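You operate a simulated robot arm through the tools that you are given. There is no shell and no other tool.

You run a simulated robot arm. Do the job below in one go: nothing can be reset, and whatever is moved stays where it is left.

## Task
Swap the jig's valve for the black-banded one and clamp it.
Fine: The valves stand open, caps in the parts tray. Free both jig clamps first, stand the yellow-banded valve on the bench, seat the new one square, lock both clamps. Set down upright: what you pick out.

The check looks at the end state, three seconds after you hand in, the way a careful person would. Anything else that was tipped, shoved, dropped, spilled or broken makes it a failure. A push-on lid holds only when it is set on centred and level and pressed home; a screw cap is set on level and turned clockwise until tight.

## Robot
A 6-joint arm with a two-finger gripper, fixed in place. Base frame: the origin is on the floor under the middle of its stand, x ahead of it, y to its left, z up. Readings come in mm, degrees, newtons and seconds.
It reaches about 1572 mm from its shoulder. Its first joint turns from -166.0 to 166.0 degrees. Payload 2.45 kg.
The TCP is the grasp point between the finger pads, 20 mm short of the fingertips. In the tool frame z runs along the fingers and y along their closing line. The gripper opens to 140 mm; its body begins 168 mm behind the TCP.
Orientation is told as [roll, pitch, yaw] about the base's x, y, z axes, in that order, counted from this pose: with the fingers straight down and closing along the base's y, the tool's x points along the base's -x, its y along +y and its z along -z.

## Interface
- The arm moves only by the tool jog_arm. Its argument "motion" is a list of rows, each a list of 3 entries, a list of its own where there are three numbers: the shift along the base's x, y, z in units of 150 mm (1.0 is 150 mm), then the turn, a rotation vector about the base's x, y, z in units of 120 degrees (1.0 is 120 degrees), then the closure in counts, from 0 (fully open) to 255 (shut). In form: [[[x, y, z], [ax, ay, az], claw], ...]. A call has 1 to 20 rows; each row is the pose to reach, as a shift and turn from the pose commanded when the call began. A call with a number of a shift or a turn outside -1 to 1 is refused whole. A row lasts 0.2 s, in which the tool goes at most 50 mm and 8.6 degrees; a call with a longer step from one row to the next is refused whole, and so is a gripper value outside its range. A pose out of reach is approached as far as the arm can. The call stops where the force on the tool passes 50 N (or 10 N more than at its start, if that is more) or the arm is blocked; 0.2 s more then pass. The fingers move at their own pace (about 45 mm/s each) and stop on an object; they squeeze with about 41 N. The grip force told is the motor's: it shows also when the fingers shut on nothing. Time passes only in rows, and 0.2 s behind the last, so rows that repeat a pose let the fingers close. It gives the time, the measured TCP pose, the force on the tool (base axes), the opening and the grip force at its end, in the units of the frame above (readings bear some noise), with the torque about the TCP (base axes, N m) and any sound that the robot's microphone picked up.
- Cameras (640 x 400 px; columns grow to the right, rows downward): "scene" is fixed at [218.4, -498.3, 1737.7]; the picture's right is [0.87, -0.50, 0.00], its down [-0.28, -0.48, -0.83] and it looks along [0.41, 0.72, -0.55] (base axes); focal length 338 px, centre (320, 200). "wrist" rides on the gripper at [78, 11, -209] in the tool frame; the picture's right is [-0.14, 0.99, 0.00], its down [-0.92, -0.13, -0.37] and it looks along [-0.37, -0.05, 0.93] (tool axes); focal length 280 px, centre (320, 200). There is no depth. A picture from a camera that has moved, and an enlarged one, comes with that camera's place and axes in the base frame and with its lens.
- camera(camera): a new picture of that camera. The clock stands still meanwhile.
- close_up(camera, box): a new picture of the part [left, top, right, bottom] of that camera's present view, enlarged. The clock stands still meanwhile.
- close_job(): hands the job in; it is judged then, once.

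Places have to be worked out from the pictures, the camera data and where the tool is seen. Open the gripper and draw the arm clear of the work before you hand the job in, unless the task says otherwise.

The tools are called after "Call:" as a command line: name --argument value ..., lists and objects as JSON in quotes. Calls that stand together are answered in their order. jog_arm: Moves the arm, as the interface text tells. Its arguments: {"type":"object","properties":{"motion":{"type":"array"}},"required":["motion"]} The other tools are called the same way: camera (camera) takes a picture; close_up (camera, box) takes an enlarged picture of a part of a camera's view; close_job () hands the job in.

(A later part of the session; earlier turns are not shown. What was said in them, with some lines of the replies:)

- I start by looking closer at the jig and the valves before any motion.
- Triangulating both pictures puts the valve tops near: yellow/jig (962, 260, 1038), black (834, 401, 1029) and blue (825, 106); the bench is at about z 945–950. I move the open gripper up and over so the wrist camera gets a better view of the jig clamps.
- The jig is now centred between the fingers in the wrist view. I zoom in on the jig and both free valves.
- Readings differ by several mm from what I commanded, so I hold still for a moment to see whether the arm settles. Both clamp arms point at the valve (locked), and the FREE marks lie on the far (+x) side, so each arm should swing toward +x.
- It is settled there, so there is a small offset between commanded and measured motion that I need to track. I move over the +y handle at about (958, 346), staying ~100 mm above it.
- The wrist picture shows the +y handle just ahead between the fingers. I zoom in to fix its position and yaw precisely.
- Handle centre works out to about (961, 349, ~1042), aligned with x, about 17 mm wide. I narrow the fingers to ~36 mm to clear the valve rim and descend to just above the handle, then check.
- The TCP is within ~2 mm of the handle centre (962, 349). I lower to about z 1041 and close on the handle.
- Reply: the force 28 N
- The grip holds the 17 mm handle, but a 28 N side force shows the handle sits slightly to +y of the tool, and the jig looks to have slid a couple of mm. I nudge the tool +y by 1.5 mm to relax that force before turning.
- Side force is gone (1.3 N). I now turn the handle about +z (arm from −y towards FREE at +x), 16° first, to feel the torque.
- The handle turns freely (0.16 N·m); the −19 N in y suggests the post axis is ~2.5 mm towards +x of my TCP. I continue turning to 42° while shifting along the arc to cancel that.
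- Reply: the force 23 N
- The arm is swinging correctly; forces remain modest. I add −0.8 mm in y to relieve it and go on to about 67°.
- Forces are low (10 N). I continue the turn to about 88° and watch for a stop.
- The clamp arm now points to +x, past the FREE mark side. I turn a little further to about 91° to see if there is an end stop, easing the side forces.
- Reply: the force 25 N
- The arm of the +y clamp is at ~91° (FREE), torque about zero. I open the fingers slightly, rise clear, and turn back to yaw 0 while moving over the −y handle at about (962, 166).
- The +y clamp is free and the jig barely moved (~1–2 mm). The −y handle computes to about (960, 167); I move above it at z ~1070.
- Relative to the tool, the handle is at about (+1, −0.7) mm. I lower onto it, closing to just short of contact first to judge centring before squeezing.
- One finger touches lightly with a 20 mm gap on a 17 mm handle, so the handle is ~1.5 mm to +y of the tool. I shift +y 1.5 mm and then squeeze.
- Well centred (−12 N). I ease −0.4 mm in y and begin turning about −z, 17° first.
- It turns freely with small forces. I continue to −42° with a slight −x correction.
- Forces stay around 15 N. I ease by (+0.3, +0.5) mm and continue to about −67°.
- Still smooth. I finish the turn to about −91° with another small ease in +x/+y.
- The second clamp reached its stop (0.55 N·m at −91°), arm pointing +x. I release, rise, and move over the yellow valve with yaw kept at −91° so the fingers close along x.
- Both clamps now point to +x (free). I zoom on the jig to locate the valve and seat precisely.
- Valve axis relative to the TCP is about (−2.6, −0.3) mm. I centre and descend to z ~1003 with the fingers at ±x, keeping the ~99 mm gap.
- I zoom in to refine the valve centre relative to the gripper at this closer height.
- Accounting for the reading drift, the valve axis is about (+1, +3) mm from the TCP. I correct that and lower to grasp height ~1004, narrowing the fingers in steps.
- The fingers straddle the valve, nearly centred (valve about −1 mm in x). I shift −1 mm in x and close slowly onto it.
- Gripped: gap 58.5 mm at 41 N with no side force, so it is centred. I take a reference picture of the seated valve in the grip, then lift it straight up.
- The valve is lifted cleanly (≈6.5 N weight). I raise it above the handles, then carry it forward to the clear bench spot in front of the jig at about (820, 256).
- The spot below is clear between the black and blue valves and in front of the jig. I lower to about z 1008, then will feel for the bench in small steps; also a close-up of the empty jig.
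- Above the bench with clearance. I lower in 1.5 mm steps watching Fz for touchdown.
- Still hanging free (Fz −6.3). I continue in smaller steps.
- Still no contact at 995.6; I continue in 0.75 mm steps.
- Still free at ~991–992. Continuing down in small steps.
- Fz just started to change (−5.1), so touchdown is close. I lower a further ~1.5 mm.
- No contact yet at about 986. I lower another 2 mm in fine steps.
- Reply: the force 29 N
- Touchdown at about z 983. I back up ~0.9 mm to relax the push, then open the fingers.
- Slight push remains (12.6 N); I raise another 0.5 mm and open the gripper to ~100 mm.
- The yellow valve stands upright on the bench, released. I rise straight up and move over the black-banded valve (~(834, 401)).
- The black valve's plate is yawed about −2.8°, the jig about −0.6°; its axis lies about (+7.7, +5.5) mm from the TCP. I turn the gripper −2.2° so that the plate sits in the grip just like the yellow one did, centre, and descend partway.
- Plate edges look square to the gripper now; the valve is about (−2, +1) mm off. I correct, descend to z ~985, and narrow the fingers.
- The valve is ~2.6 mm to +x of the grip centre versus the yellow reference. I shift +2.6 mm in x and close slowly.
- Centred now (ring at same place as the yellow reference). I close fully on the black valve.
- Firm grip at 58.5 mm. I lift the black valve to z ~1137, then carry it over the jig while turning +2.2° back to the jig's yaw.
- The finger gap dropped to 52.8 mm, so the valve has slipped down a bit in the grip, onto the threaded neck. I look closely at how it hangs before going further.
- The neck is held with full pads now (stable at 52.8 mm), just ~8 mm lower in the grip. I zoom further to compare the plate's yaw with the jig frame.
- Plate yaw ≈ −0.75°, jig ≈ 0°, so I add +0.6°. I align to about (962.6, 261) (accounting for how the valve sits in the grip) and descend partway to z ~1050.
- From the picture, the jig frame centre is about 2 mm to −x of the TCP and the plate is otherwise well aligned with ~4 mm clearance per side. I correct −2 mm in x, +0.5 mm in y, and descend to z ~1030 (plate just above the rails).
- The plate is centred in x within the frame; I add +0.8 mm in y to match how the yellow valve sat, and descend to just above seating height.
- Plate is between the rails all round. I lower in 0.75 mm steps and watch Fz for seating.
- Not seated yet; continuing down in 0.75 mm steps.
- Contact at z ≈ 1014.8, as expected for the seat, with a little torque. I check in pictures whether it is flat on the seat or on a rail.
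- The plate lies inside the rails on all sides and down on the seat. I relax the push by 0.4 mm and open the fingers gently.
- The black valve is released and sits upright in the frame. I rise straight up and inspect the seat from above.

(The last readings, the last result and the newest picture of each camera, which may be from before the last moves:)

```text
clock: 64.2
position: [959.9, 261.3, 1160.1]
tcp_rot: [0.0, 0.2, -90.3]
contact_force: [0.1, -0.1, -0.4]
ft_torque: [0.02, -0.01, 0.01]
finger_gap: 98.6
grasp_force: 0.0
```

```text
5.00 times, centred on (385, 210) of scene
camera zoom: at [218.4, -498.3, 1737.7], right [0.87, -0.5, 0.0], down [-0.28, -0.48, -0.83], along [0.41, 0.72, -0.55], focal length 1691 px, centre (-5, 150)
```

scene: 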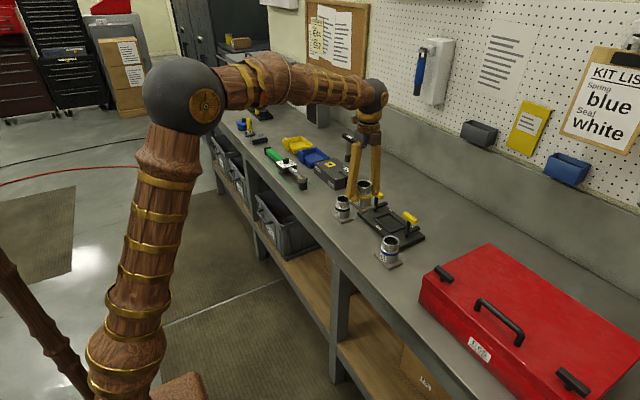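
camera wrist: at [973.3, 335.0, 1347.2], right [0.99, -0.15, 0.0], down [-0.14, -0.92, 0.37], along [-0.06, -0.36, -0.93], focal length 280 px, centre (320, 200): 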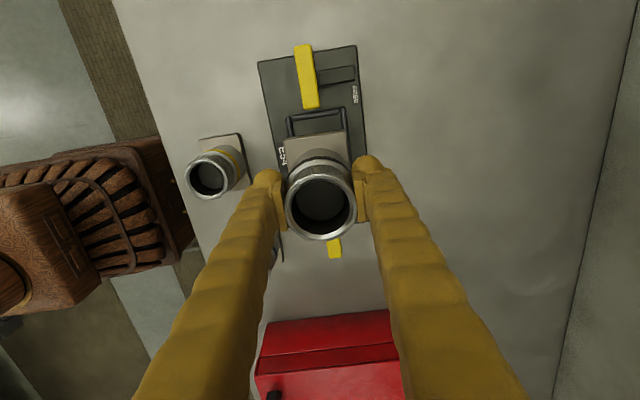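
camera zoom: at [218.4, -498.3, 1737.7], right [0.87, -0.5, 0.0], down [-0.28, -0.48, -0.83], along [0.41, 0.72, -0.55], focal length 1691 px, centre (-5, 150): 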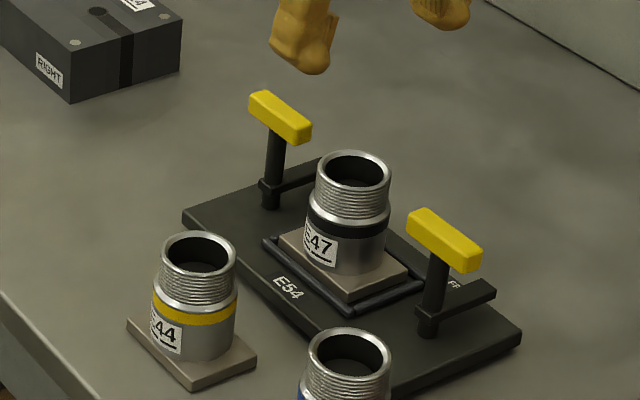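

The black valve is seated square. Now the −y clamp: I move over its handle (~(962, 167)) with yaw −90.8°, fingers narrowed to ~36 mm.

Call:
jog_arm --motion '[[[0.01, -0.2, 0], [0, 0, -0.004], 120], [[0.013, -0.45, 0], [0, 0, -0.004], 190], [[0.016, -0.625, -0.1], [0, 0, -0.004], 190], [[0.016, -0.625, -0.35], [0, 0, -0.004], 190], [[0.016, -0.625, -0.57], [0, 0, -0.004], 190], [[0.016, -0.625, -0.57], [0, 0, -0.004], 190], [[0.016, -0.625, -0.57], [0, 0, -0.004], 190]]'

Call:
close_up --camera "wrist" --box '[240, 130, 400, 230]'

Call:
close_up --camera "scene" --box '[340, 170, 430, 250]'

```text
clock: 65.8
position: [965.0, 168.4, 1074.9]
tcp_rot: [0.1, 0.1, -90.8]
contact_force: [0.0, 0.1, -0.5]
ft_torque: [0.0, 0.01, -0.03]
finger_gap: 35.7
grasp_force: 0.1
```

```text
4.00 times, centred on (320, 180) of wrist
camera zoom: at [977.0, 244.1, 1284.5], right [0.99, -0.15, 0.0], down [-0.14, -0.92, 0.36], along [-0.05, -0.36, -0.93], focal length 1122 px, centre (320, 280)
```

zoom: 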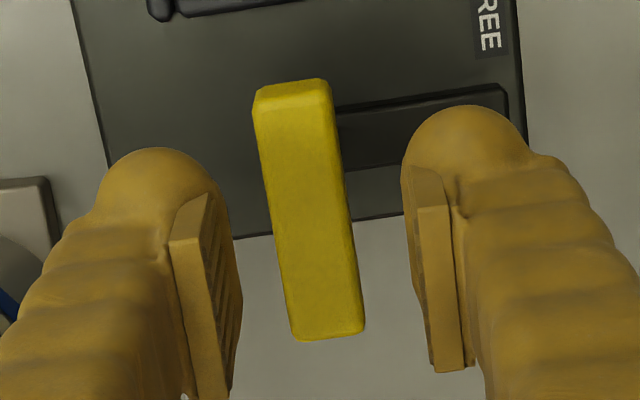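

```text
5.00 times, centred on (385, 210) of scene
camera zoom: at [218.4, -498.3, 1737.7], right [0.87, -0.5, 0.0], down [-0.28, -0.48, -0.83], along [0.41, 0.72, -0.55], focal length 1691 px, centre (-5, 150)
```

zoom: 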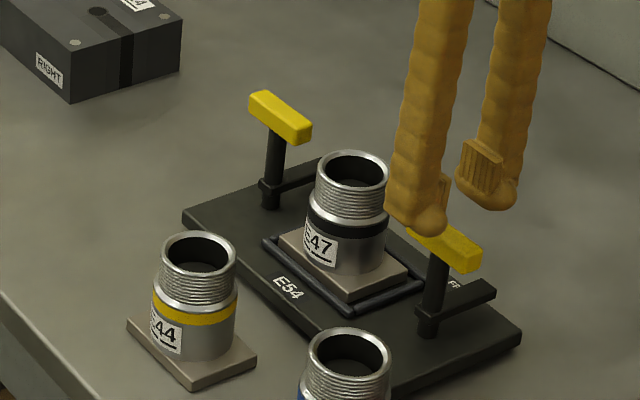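

Handle is about −1.5 mm in x from the tool. I correct, lower to z ~1042, and close to light contact to check centring.

Call:
jog_arm --motion '[[[-0.01, 0.003, -0.1], [0, 0, 0], 190], [[-0.01, 0.003, -0.22], [0, 0, 0], 190], [[-0.01, 0.003, -0.22], [0, 0, 0], 205], [[-0.01, 0.003, -0.22], [0, 0, 0], 218], [[-0.01, 0.003, -0.22], [0, 0, 0], 221], [[-0.01, 0.003, -0.22], [0, 0, 0], 221]]'

Call:
close_up --camera "wrist" --box '[240, 130, 400, 230]'

```text
clock: 67.2
position: [963.0, 167.8, 1040.8]
tcp_rot: [-0.1, 0.2, -90.8]
contact_force: [-0.2, 0.4, -0.8]
ft_torque: [0.0, -0.01, 0.02]
finger_gap: 19.0
grasp_force: 0.3
```

```text
4.00 times, centred on (320, 180) of wrist
camera zoom: at [974.2, 243.4, 1250.9], right [0.99, -0.15, 0.0], down [-0.14, -0.92, 0.36], along [-0.05, -0.36, -0.93], focal length 1122 px, centre (320, 280)
```

zoom: 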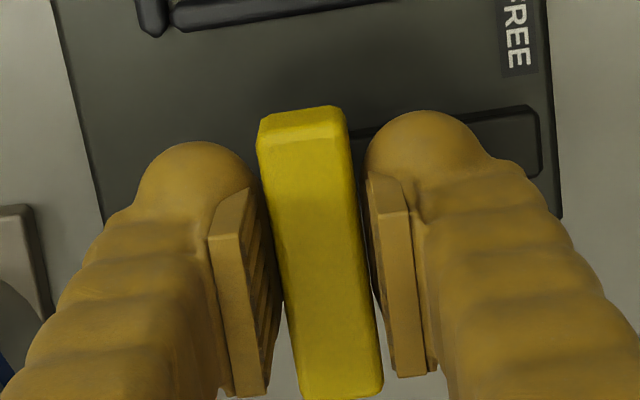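

Centred without contact at 19 mm. I squeeze the handle.

Call:
jog_arm --motion '[[[0, 0, 0], [0, 0, 0], 225], [[0, 0, 0], [0, 0, 0], 255], [[0, 0, 0], [0, 0, 0], 255]]'

```text
clock: 68.0
position: [962.5, 167.5, 1040.3]
tcp_rot: [0.1, 0.2, -90.8]
contact_force: [6.6, 0.3, 0.4]
ft_torque: [-0.04, -0.06, 0.39]
finger_gap: 17.2
grasp_force: 40.9
```

Grip is good (6.6 N side). I turn the handle back +z toward the locked position, first 25°, easing along the reverse of the earlier path.

Call:
jog_arm --motion '[[[0, 0, 0], [0, 0, 0.035], 255], [[-0.001, -0.0005, 0], [0, 0, 0.07], 255], [[-0.001, -0.001, 0], [0, 0, 0.105], 255], [[-0.002, -0.001, 0], [0, 0, 0.14], 255], [[-0.002, -0.002, 0], [0, 0, 0.175], 255], [[-0.003, -0.002, 0], [0, 0, 0.21], 255]]'

```text
clock: 69.4
position: [961.9, 168.1, 1041.6]
tcp_rot: [0.1, 0.2, -65.6]
contact_force: [0.9, -28.0, 12.7]
ft_torque: [-0.32, -0.02, -0.07]
finger_gap: 17.1
grasp_force: 40.8
```

Fy −28 N indicates I should ease −y. I shift −0.9 mm in y and check before turning more.

Call:
jog_arm --motion '[[[0, -0.006, 0], [0, 0, 0], 255], [[0, -0.006, 0], [0, 0, 0], 255]]'

Call:
close_up --camera "scene" --box '[340, 170, 430, 250]'

```text
clock: 70.0
position: [962.5, 167.0, 1040.6]
tcp_rot: [0.1, 0.2, -65.6]
contact_force: [1.8, -21.1, 19.0]
ft_torque: [-0.22, -0.06, -0.02]
finger_gap: 16.9
grasp_force: 41.0
```

```text
5.00 times, centred on (385, 210) of scene
camera zoom: at [218.4, -498.3, 1737.7], right [0.87, -0.5, 0.0], down [-0.28, -0.48, -0.83], along [0.41, 0.72, -0.55], focal length 1691 px, centre (-5, 150)
```

zoom: 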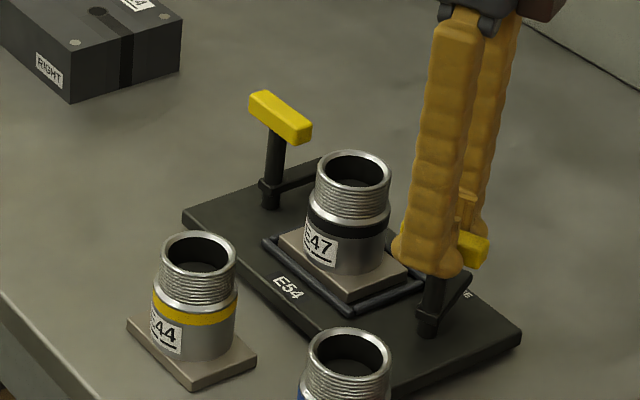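

Forces mostly act along the handle (pad friction). I ease another −0.9 mm in y and +0.5 mm in z.

Call:
jog_arm --motion '[[[0, -0.006, 0.003], [0, 0, 0], 255], [[0, -0.006, 0.003], [0, 0, 0], 255]]'

```text
clock: 70.6
position: [962.2, 168.4, 1041.5]
tcp_rot: [0.2, 0.1, -65.7]
contact_force: [3.3, -6.7, 13.6]
ft_torque: [-0.11, -0.04, 0.02]
finger_gap: 17.0
grasp_force: 40.9
```

Forces are lower now (−7, 14 N). I continue turning to about −40°.

Call:
jog_arm --motion '[[[0, -0.001, 0.002], [0, 0, 0.035], 255], [[0, -0.002, 0.002], [0, 0, 0.07], 255], [[-0.001, -0.003, 0.002], [0, 0, 0.105], 255], [[-0.001, -0.004, 0.002], [0, 0, 0.14], 255], [[-0.001, -0.005, 0.002], [0, 0, 0.175], 255], [[-0.001, -0.006, 0.002], [0, 0, 0.21], 255]]'

Call:
close_up --camera "scene" --box '[340, 170, 430, 250]'

```text
clock: 72.0
position: [961.3, 167.9, 1041.2]
tcp_rot: [0.0, 0.2, -40.3]
contact_force: [-24.4, 13.8, 3.8]
ft_torque: [0.25, 0.36, 0.01]
finger_gap: 17.0
grasp_force: 40.8
```

```text
5.00 times, centred on (385, 210) of scene
camera zoom: at [218.4, -498.3, 1737.7], right [0.87, -0.5, 0.0], down [-0.28, -0.48, -0.83], along [0.41, 0.72, -0.55], focal length 1691 px, centre (-5, 150)
```

zoom: 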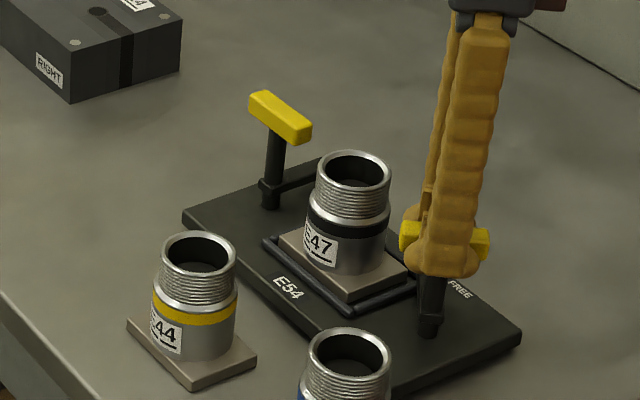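

The jig is still in place. I ease (−0.8, +0.5) mm and continue the turn to about −15°.

Call:
jog_arm --motion '[[[-0.005, 0.003, 0], [0, 0, 0], 255], [[-0.005, 0.003, 0], [0, 0, 0.035], 255], [[-0.005, 0.003, 0], [0, 0, 0.07], 255], [[-0.005, 0.003, 0], [0, 0, 0.105], 255], [[-0.005, 0.003, 0], [0, 0, 0.14], 255], [[-0.005, 0.003, 0], [0, 0, 0.175], 255], [[-0.005, 0.003, 0], [0, 0, 0.21], 255]]'

Call:
close_up --camera "scene" --box '[340, 170, 430, 250]'

```text
clock: 73.6
position: [961.3, 165.7, 1041.0]
tcp_rot: [0.0, 0.2, -15.2]
contact_force: [-6.8, -8.5, -0.5]
ft_torque: [-0.08, -0.08, -0.04]
finger_gap: 16.8
grasp_force: 40.9
```

```text
5.00 times, centred on (385, 210) of scene
camera zoom: at [218.4, -498.3, 1737.7], right [0.87, -0.5, 0.0], down [-0.28, -0.48, -0.83], along [0.41, 0.72, -0.55], focal length 1691 px, centre (-5, 150)
```

zoom: 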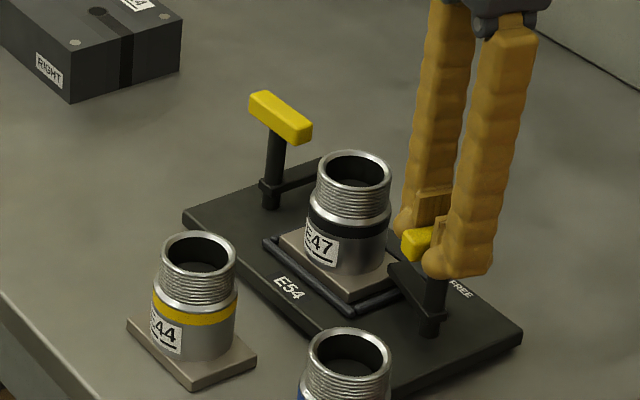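

Nearly there. I finish the turn to 0°, easing slightly, and look for the end stop.

Call:
jog_arm --motion '[[[-0.001, -0.002, 0], [0, 0, 0.03], 255], [[-0.001, -0.002, 0], [0, 0, 0.06], 255], [[-0.001, -0.002, 0], [0, 0, 0.09], 255], [[-0.001, -0.002, 0], [0, 0, 0.115], 255], [[-0.001, -0.002, 0], [0, 0, 0.127], 255], [[-0.001, -0.002, 0], [0, 0, 0.127], 255]]'

Call:
close_up --camera "scene" --box '[340, 170, 430, 250]'

Call:
close_up --camera "wrist" --box '[240, 80, 440, 240]'

```text
clock: 75.0
position: [960.7, 165.7, 1041.4]
tcp_rot: [0.0, 0.2, 0.0]
contact_force: [-2.4, -17.3, 0.1]
ft_torque: [-0.11, 0.15, 0.02]
finger_gap: 16.9
grasp_force: 40.7
```

```text
5.00 times, centred on (385, 210) of scene
camera zoom: at [218.4, -498.3, 1737.7], right [0.87, -0.5, 0.0], down [-0.28, -0.48, -0.83], along [0.41, 0.72, -0.55], focal length 1691 px, centre (-5, 150)
```

zoom: 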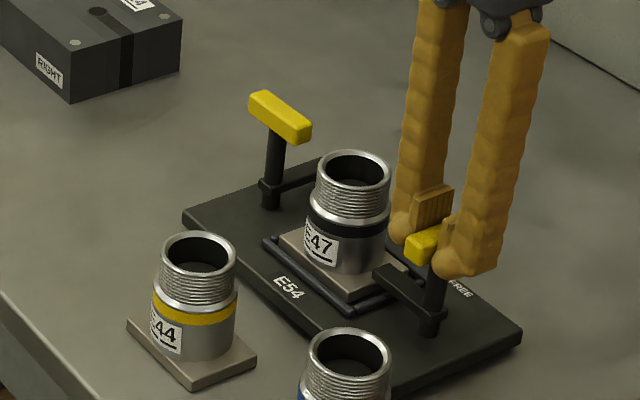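

```text
2.50 times, centred on (340, 160) of wrist
camera zoom: at [883.7, 175.0, 1250.7], right [0.14, 0.99, 0.0], down [0.92, -0.13, 0.37], along [0.36, -0.05, -0.93], focal length 701 px, centre (270, 300)
```

zoom: 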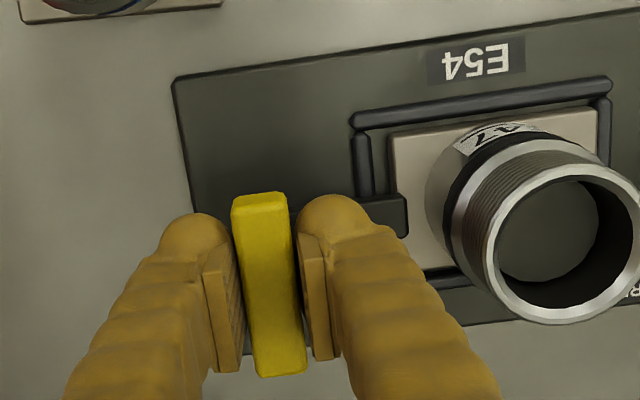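

The clamp arm is back over the plate. I turn about 2° more to feel for the stop, easing y by −0.5 mm.

Call:
jog_arm --motion '[[[0, -0.003, 0], [0, 0, 0.008], 255], [[0, -0.003, 0], [0, 0, 0.016], 255], [[0, -0.003, 0], [0, 0, 0.016], 255]]'

```text
clock: 75.8
position: [962.8, 165.4, 1042.0]
tcp_rot: [0.0, 0.1, 1.9]
contact_force: [6.8, -15.7, -0.1]
ft_torque: [-0.12, -0.15, -0.67]
finger_gap: 17.3
grasp_force: 41.2
```

The stop is felt (−0.67 N·m at 1.9°): the −y clamp is locked. I release, rise, and travel to the +y handle while turning to +91°.

Call:
jog_arm --motion '[[[0, 0, 0], [0, 0, 0], 190], [[0, 0, 0], [0, 0, 0], 190], [[0, 0, 0.1], [0, 0, 0], 190], [[0, 0, 0.3], [0, 0, 0], 190], [[0, 0, 0.5], [0, 0, 0], 190], [[0, 0.1, 0.5], [0, 0, 0.07], 190], [[0, 0.2, 0.5], [0, 0, 0.14], 190], [[0, 0.3, 0.5], [0, 0, 0.21], 190], [[0, 0.4, 0.5], [0, 0, 0.28], 190], [[0, 0.5, 0.5], [0, 0, 0.35], 190], [[0, 0.6, 0.5], [0, 0, 0.42], 190], [[0, 0.7, 0.5], [0, 0, 0.49], 190], [[0, 0.8, 0.5], [0, 0, 0.56], 190], [[0, 0.9, 0.5], [0, 0, 0.63], 190], [[0, 1.0, 0.5], [0, 0, 0.7], 190], [[0, 1.0, 0.5], [0, 0, 0.742], 190], [[0, 1.0, 0.5], [0, 0, 0.742], 190]]'

Call:
camera --camera "wrist"

Call:
close_up --camera "scene" --box '[340, 160, 430, 240]'

```text
clock: 79.4
position: [960.6, 316.8, 1114.6]
tcp_rot: [-0.2, 0.2, 91.0]
contact_force: [-0.7, -0.6, -0.6]
ft_torque: [0.0, 0.05, 0.03]
finger_gap: 35.6
grasp_force: 0.0
```

```text
taken
camera wrist: at [952.0, 237.9, 1324.3], right [-0.99, 0.12, 0.0], down [0.11, 0.92, 0.37], along [0.04, 0.36, -0.93], focal length 280 px, centre (320, 200)
```

wrist: 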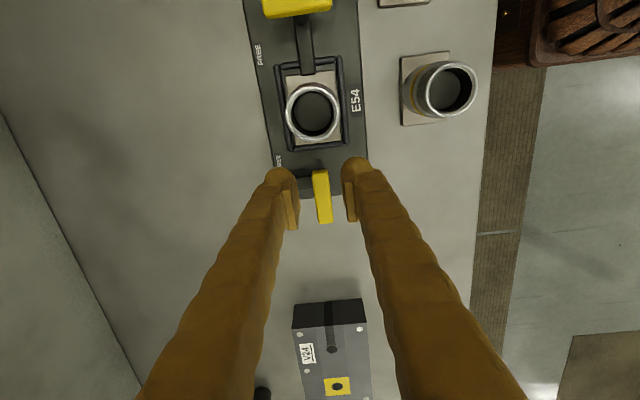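

```text
5.00 times, centred on (385, 200) of scene
camera zoom: at [218.4, -498.3, 1737.7], right [0.87, -0.5, 0.0], down [-0.28, -0.48, -0.83], along [0.41, 0.72, -0.55], focal length 1691 px, centre (-5, 200)
```

zoom: 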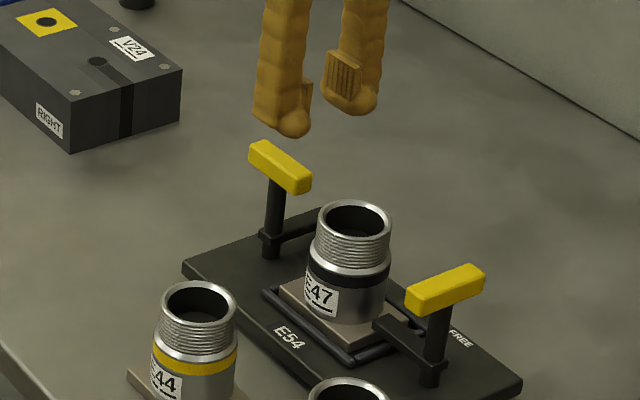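

The −y clamp looks locked as at the start. I move above the +y handle (~(962, 346)) at z ~1073.

Call:
jog_arm --motion '[[[0.01, 0.1, 0], [0, 0, 0], 190], [[0.01, 0.197, 0], [0, 0, 0], 190], [[0.01, 0.197, -0.15], [0, 0, 0], 190], [[0.01, 0.197, -0.28], [0, 0, 0], 190], [[0.01, 0.197, -0.28], [0, 0, 0], 190]]'

Call:
close_up --camera "wrist" --box '[240, 130, 400, 230]'

```text
clock: 80.6
position: [963.7, 345.5, 1075.4]
tcp_rot: [0.0, 0.2, 90.9]
contact_force: [-0.6, 0.5, 0.1]
ft_torque: [-0.02, 0.01, -0.01]
finger_gap: 35.8
grasp_force: 0.1
```

```text
4.00 times, centred on (320, 180) of wrist
camera zoom: at [954.3, 266.1, 1284.9], right [-0.99, 0.12, 0.0], down [0.11, 0.92, 0.37], along [0.05, 0.36, -0.93], focal length 1122 px, centre (320, 280)
```

zoom: 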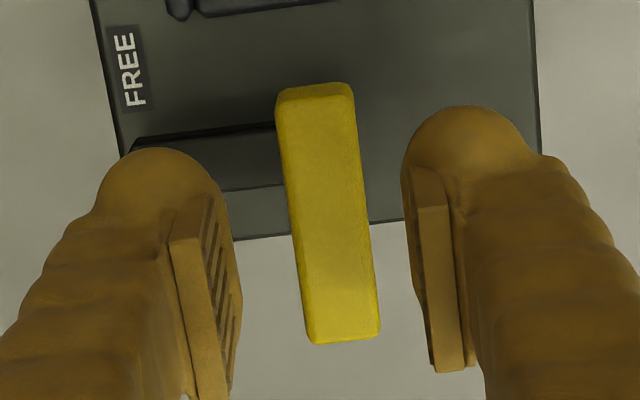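

The handle is about −2.6 mm in x from the tool. I correct, lower to z ~1042, and close lightly to check.

Call:
jog_arm --motion '[[[-0.0175, 0.001, -0.1], [0, 0, 0], 190], [[-0.0175, 0.001, -0.22], [0, 0, 0], 190], [[-0.0175, 0.001, -0.22], [0, 0, 0], 205], [[-0.0175, 0.001, -0.22], [0, 0, 0], 218], [[-0.0175, 0.001, -0.22], [0, 0, 0], 221], [[-0.0175, 0.001, -0.22], [0, 0, 0], 221]]'

Call:
close_up --camera "wrist" --box '[240, 130, 400, 230]'

```text
clock: 82.0
position: [961.7, 344.2, 1042.4]
tcp_rot: [0.0, 0.3, 91.1]
contact_force: [4.3, 0.3, -1.6]
ft_torque: [0.0, -0.05, -0.08]
finger_gap: 21.1
grasp_force: 2.2
```

```text
4.00 times, centred on (320, 180) of wrist
camera zoom: at [951.1, 265.7, 1251.3], right [-0.99, 0.12, 0.0], down [0.11, 0.92, 0.37], along [0.05, 0.36, -0.93], focal length 1122 px, centre (320, 280)
```

zoom: 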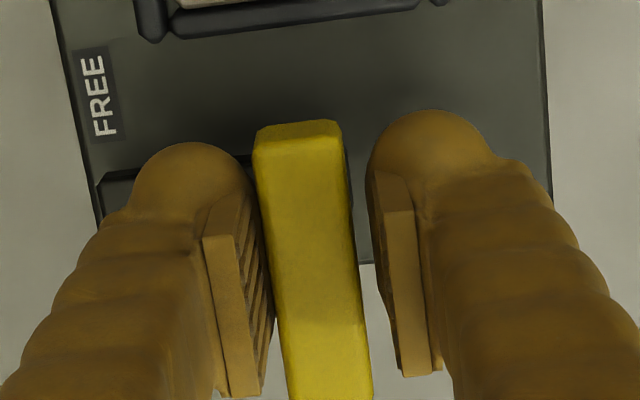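

One finger touches: the handle is ~2 mm to +x. I shift +2 mm in x and squeeze.

Call:
jog_arm --motion '[[[0.0135, 0, 0], [0, 0, 0], 215], [[0.0135, 0, 0], [0, 0, 0], 222], [[0.0135, 0, 0], [0, 0, 0], 255], [[0.0135, 0, 0], [0, 0, 0], 255], [[0.0135, 0, 0], [0, 0, 0], 255]]'

```text
clock: 83.2
position: [962.5, 344.9, 1040.4]
tcp_rot: [-0.1, 0.2, 90.9]
contact_force: [5.6, 1.0, 0.5]
ft_torque: [-0.01, -0.02, -0.23]
finger_gap: 16.9
grasp_force: 41.3
```

Gripped with only ~6 N side force. I turn about −z toward the locked position, 25° first.

Call:
jog_arm --motion '[[[0, 0, 0], [0, 0, -0.035], 255], [[0, 0, 0], [0, 0, -0.07], 255], [[0, 0, 0], [0, 0, -0.105], 255], [[0, 0, 0], [0, 0, -0.14], 255], [[0, 0, 0], [0, 0, -0.175], 255], [[0, 0, 0], [0, 0, -0.21], 255]]'

```text
clock: 84.6
position: [963.0, 345.8, 1040.6]
tcp_rot: [0.0, 0.2, 65.7]
contact_force: [-10.8, 10.0, 0.0]
ft_torque: [-0.23, 0.2, 0.11]
finger_gap: 17.2
grasp_force: 40.7
```

Smooth. I ease (−0.4, +0.3) mm and continue to about 40°.

Call:
jog_arm --motion '[[[-0.003, 0.002, 0], [0, 0, -0.035], 255], [[-0.003, 0.002, 0], [0, 0, -0.07], 255], [[-0.003, 0.003, 0], [0, 0, -0.105], 255], [[-0.003, 0.003, 0], [0, 0, -0.14], 255], [[-0.004, 0.003, 0], [0, 0, -0.175], 255], [[-0.004, 0.003, 0], [0, 0, -0.21], 255]]'

Call:
close_up --camera "scene" --box '[340, 160, 430, 240]'

```text
clock: 86.0
position: [961.0, 346.9, 1040.8]
tcp_rot: [0.1, 0.2, 40.4]
contact_force: [2.3, 23.4, 0.6]
ft_torque: [0.01, 0.18, 0.1]
finger_gap: 16.9
grasp_force: 41.0
```

```text
5.00 times, centred on (385, 200) of scene
camera zoom: at [218.4, -498.3, 1737.7], right [0.87, -0.5, 0.0], down [-0.28, -0.48, -0.83], along [0.41, 0.72, -0.55], focal length 1691 px, centre (-5, 200)
```

zoom: 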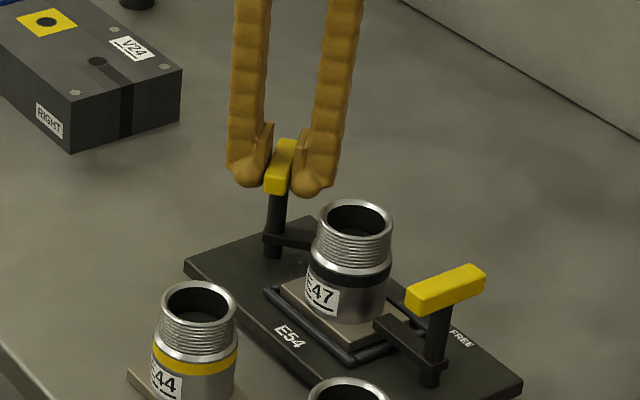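

Fy is +23 N, so I ease +0.9 mm in y and continue to about 15°.

Call:
jog_arm --motion '[[[0.001, 0.006, 0], [0, 0, 0], 255], [[0.001, 0.006, 0], [0, 0, -0.035], 255], [[0.001, 0.006, 0], [0, 0, -0.07], 255], [[0.001, 0.007, 0], [0, 0, -0.105], 255], [[0.001, 0.007, 0], [0, 0, -0.14], 255], [[0.001, 0.007, 0], [0, 0, -0.175], 255], [[0.001, 0.007, 0], [0, 0, -0.21], 255]]'

Call:
close_up --camera "scene" --box '[340, 160, 430, 240]'

```text
clock: 87.6
position: [961.4, 348.6, 1042.5]
tcp_rot: [0.0, 0.2, 15.3]
contact_force: [-7.3, 3.5, -0.2]
ft_torque: [0.24, -0.68, -0.01]
finger_gap: 16.9
grasp_force: 41.0
```

```text
5.00 times, centred on (385, 200) of scene
camera zoom: at [218.4, -498.3, 1737.7], right [0.87, -0.5, 0.0], down [-0.28, -0.48, -0.83], along [0.41, 0.72, -0.55], focal length 1691 px, centre (-5, 200)
```

zoom: 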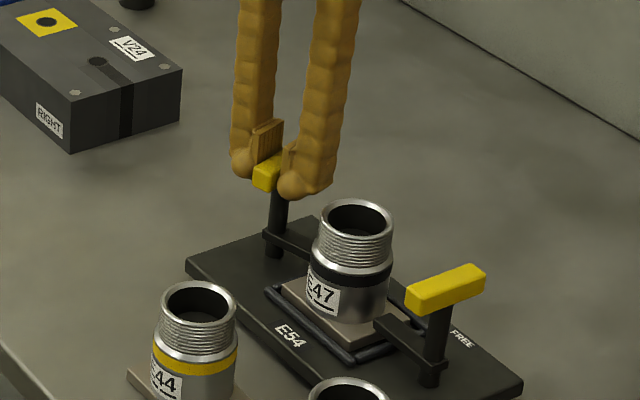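

Forces are low. I finish the turn to about −1° and watch for the stop.

Call:
jog_arm --motion '[[[-0.001, 0.001, 0], [0, 0, -0.03], 255], [[-0.001, 0.001, 0], [0, 0, -0.06], 255], [[-0.001, 0.001, 0], [0, 0, -0.09], 255], [[-0.001, 0.001, 0], [0, 0, -0.115], 255], [[-0.001, 0.001, 0], [0, 0, -0.13], 255], [[-0.001, 0.001, 0], [0, 0, -0.136], 255], [[-0.001, 0.001, 0], [0, 0, -0.136], 255]]'

Call:
close_up --camera "scene" --box '[340, 160, 430, 240]'

Call:
close_up --camera "wrist" --box '[200, 80, 400, 240]'

```text
clock: 89.2
position: [960.4, 348.0, 1041.9]
tcp_rot: [0.0, 0.3, -0.9]
contact_force: [-3.0, 17.9, 0.1]
ft_torque: [0.14, -0.55, 0.28]
finger_gap: 17.1
grasp_force: 41.3
```

```text
5.00 times, centred on (385, 200) of scene
camera zoom: at [218.4, -498.3, 1737.7], right [0.87, -0.5, 0.0], down [-0.28, -0.48, -0.83], along [0.41, 0.72, -0.55], focal length 1691 px, centre (-5, 200)
```

zoom: 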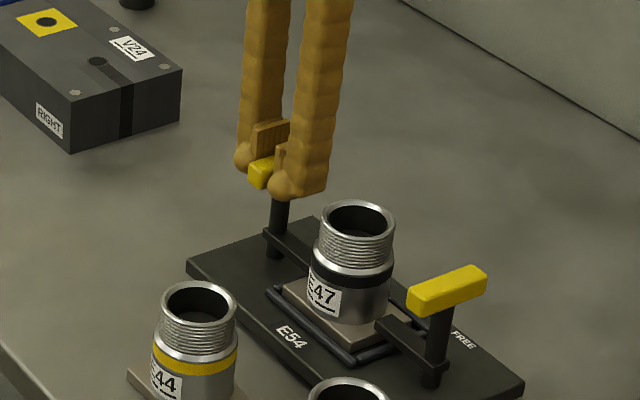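

```text
2.50 times, centred on (300, 160) of wrist
camera zoom: at [883.9, 358.7, 1251.0], right [0.15, 0.99, 0.0], down [0.92, -0.14, 0.37], along [0.36, -0.06, -0.93], focal length 701 px, centre (370, 300)
```

zoom: 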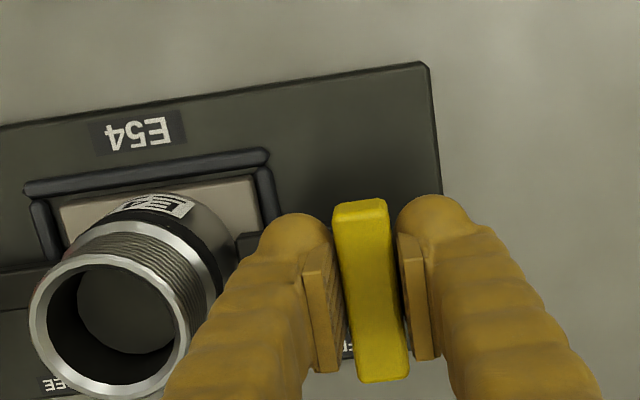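

Torque is building (+0.28 N·m). I turn about 1.2° more with a +0.5 mm ease in y to be sure it is home.

Call:
jog_arm --motion '[[[0, 0.003, 0], [0, 0, -0.005], 255], [[0, 0.003, 0], [0, 0, -0.01], 255], [[0, 0.003, 0], [0, 0, -0.01], 255]]'

```text
clock: 90.0
position: [960.3, 347.7, 1041.6]
tcp_rot: [0.0, 0.2, -2.1]
contact_force: [7.4, 17.9, 0.8]
ft_torque: [0.15, -0.06, 0.72]
finger_gap: 17.5
grasp_force: 41.1
```

The stop is firm (0.72 N·m): the +y clamp is locked. I open narrowly, rise clear, and back away toward the arm's base.

Call:
jog_arm --motion '[[[0, 0, 0], [0, 0, 0], 195], [[0, 0, 0], [0, 0, 0], 190], [[0, 0, 0.1], [0, 0, 0], 190], [[0, 0, 0.3], [0, 0, 0], 190], [[0, 0, 0.6], [0, 0, 0], 150], [[0, 0, 0.9], [0, 0, 0], 75], [[-0.2, 0, 1.0], [0, 0, 0], 75], [[-0.5, 0, 1.0], [0, 0, 0], 75], [[-0.8, 0, 1.0], [0, 0, 0], 0], [[-1.0, 0, 1.0], [0, 0, 0], 0], [[-1.0, 0, 1.0], [0, 0, 0], 0]]'

Call:
camera --camera "wrist"

Call:
close_up --camera "scene" --box '[320, 160, 440, 270]'

```text
clock: 92.4
position: [813.6, 346.9, 1191.8]
tcp_rot: [-0.1, 0.2, -2.1]
contact_force: [0.7, 0.6, 0.4]
ft_torque: [-0.02, -0.01, -0.03]
finger_gap: 140.0
grasp_force: 0.0
```

```text
taken
camera wrist: at [735.3, 360.1, 1401.9], right [0.17, 0.98, 0.0], down [0.92, -0.16, 0.37], along [0.36, -0.06, -0.93], focal length 280 px, centre (320, 200)
```

wrist: 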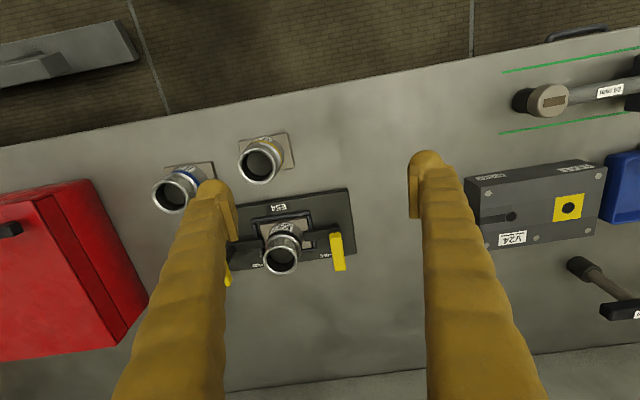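

```text
3.64 times, centred on (380, 215) of scene
camera zoom: at [218.4, -498.3, 1737.7], right [0.87, -0.5, 0.0], down [-0.28, -0.48, -0.83], along [0.41, 0.72, -0.55], focal length 1230 px, centre (102, 146)
```

zoom: 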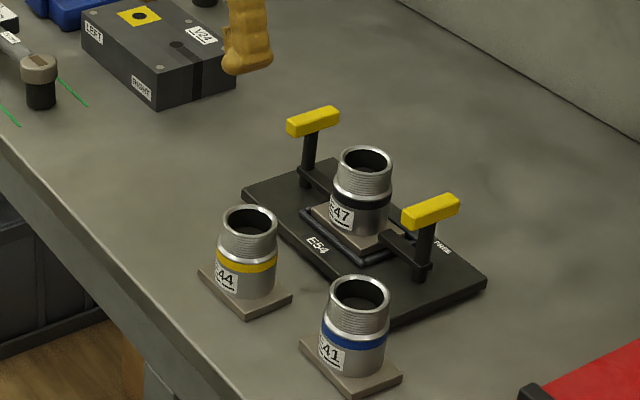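

Both handles are back in the locked direction, and the jig and blue valve are where they were. I zoom in for a final check of seating and clamps.

Call:
close_up --camera "scene" --box '[360, 185, 430, 240]'

Call:
close_up --camera "wrist" --box '[225, 120, 365, 285]'

Call:
camera --camera "scene"

```text
7.27 times, centred on (395, 212) of scene
camera zoom: at [218.4, -498.3, 1737.7], right [0.87, -0.5, 0.0], down [-0.28, -0.48, -0.83], along [0.41, 0.72, -0.55], focal length 2460 px, centre (-226, 109)
```

zoom: 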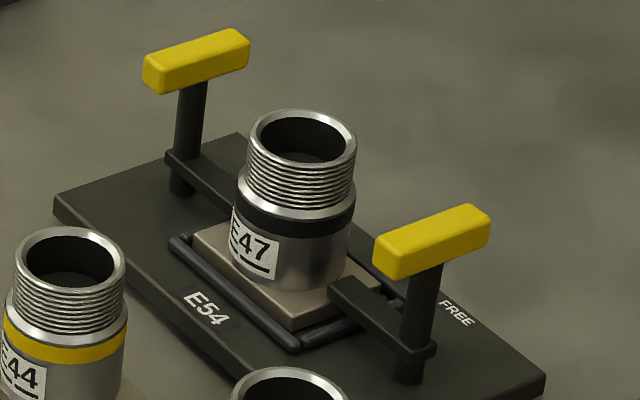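

```text
2.42 times, centred on (295, 202) of wrist
camera zoom: at [735.3, 360.1, 1401.9], right [0.17, 0.98, 0.0], down [0.92, -0.16, 0.37], along [0.36, -0.06, -0.93], focal length 680 px, centre (381, 194)
```

zoom: 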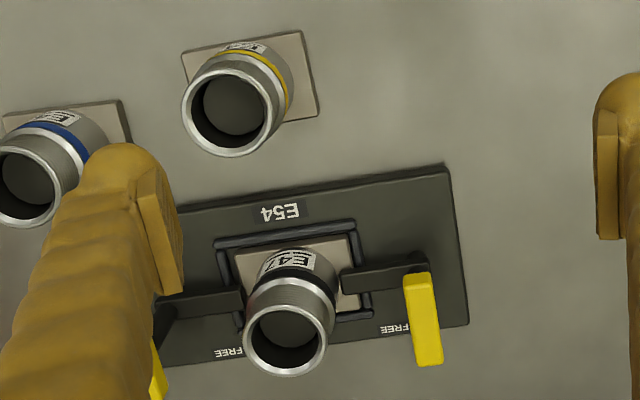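

```text
taken
```

scene: 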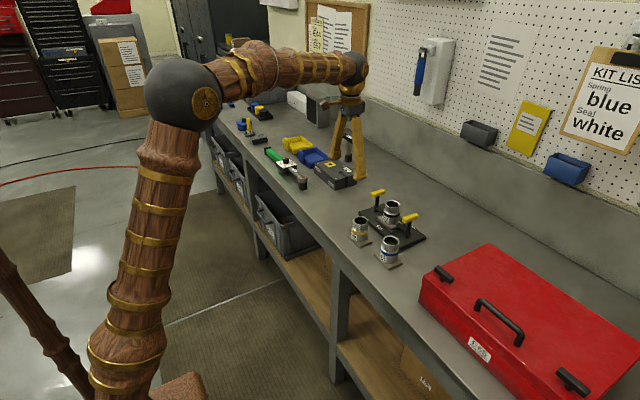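

Everything looks right: black valve seated under both clamp arms, yellow valve upright on the bench, the rest undisturbed. I draw the open gripper further back and up, clear of the work.

Call:
jog_arm --motion '[[[0, 0, 0.25], [0, 0, 0], 0], [[-0.1, 0, 0.5], [0, 0, 0], 0], [[-0.3, 0.03, 0.7], [0, 0, 0], 0], [[-0.5, 0.06, 0.85], [0, 0, 0], 0], [[-0.7, 0.1, 0.95], [0, 0, 0], 0], [[-0.9, 0.1, 1.0], [0, 0, 0], 0], [[-0.9, 0.1, 1.0], [0, 0, 0], 0]]'

Call:
close_up --camera "scene" --box '[320, 160, 440, 270]'

Call:
close_up --camera "wrist" --box '[200, 120, 400, 300]'

```text
clock: 94.0
position: [675.3, 366.7, 1338.8]
tcp_rot: [0.0, 0.2, -2.1]
contact_force: [0.7, -0.5, -0.4]
ft_torque: [0.01, 0.06, 0.0]
finger_gap: 140.1
grasp_force: 0.0
```

```text
3.64 times, centred on (380, 215) of scene
camera zoom: at [218.4, -498.3, 1737.7], right [0.87, -0.5, 0.0], down [-0.28, -0.48, -0.83], along [0.41, 0.72, -0.55], focal length 1230 px, centre (102, 146)
```

zoom: 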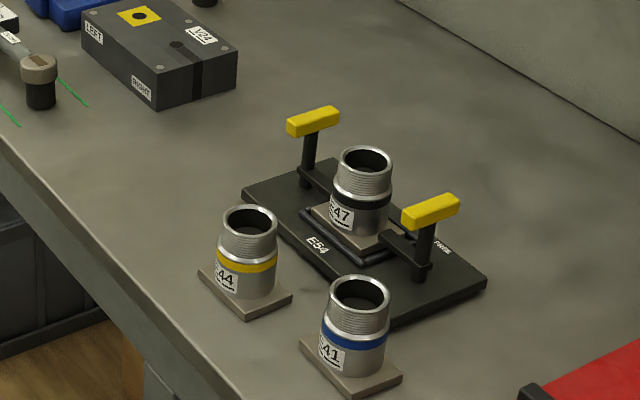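

```text
2.22 times, centred on (300, 210) of wrist
camera zoom: at [599.5, 378.0, 1547.4], right [0.17, 0.98, 0.0], down [0.92, -0.16, 0.37], along [0.36, -0.06, -0.93], focal length 623 px, centre (364, 178)
```

zoom: 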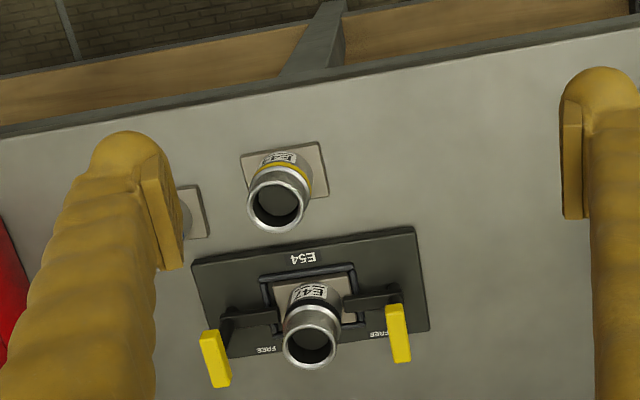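

The final views confirm both clamps locked over the black-banded valve's plate, the yellow-banded valve upright on the bench, and the arm clear with the gripper open. I hand the job in.

Call:
close_job

```text
The job is handed in.
```

The swap is finished and handed in. The black-banded valve (E47) is seated in the jig with both clamps locked. The yellow-banded valve (E44) stands upright on the bench in front of the jig.

- **Clamps:** I turned each one back until I felt its stop. In the last pictures both clamp arms lie over the black valve's base plate, as they did over the yellow one's.
- **Seating:** the black valve's plate sits inside the rails on all four sides. I estimate it is within about 1° of square.
- **Slip in the grip:** the black valve slid about 8 mm down in the fingers while I carried it, without falling. I re-checked its alignment before lowering it in.
- **Jig movement:** the jig slid 2–3 mm on the bench while I worked the clamps. In the last picture it is back within about 1 mm of where it started.
- **Everything else:** the blue-banded valve (E41) has not moved, and nothing was tipped or knocked over. The arm is clear of the work with the gripper open.
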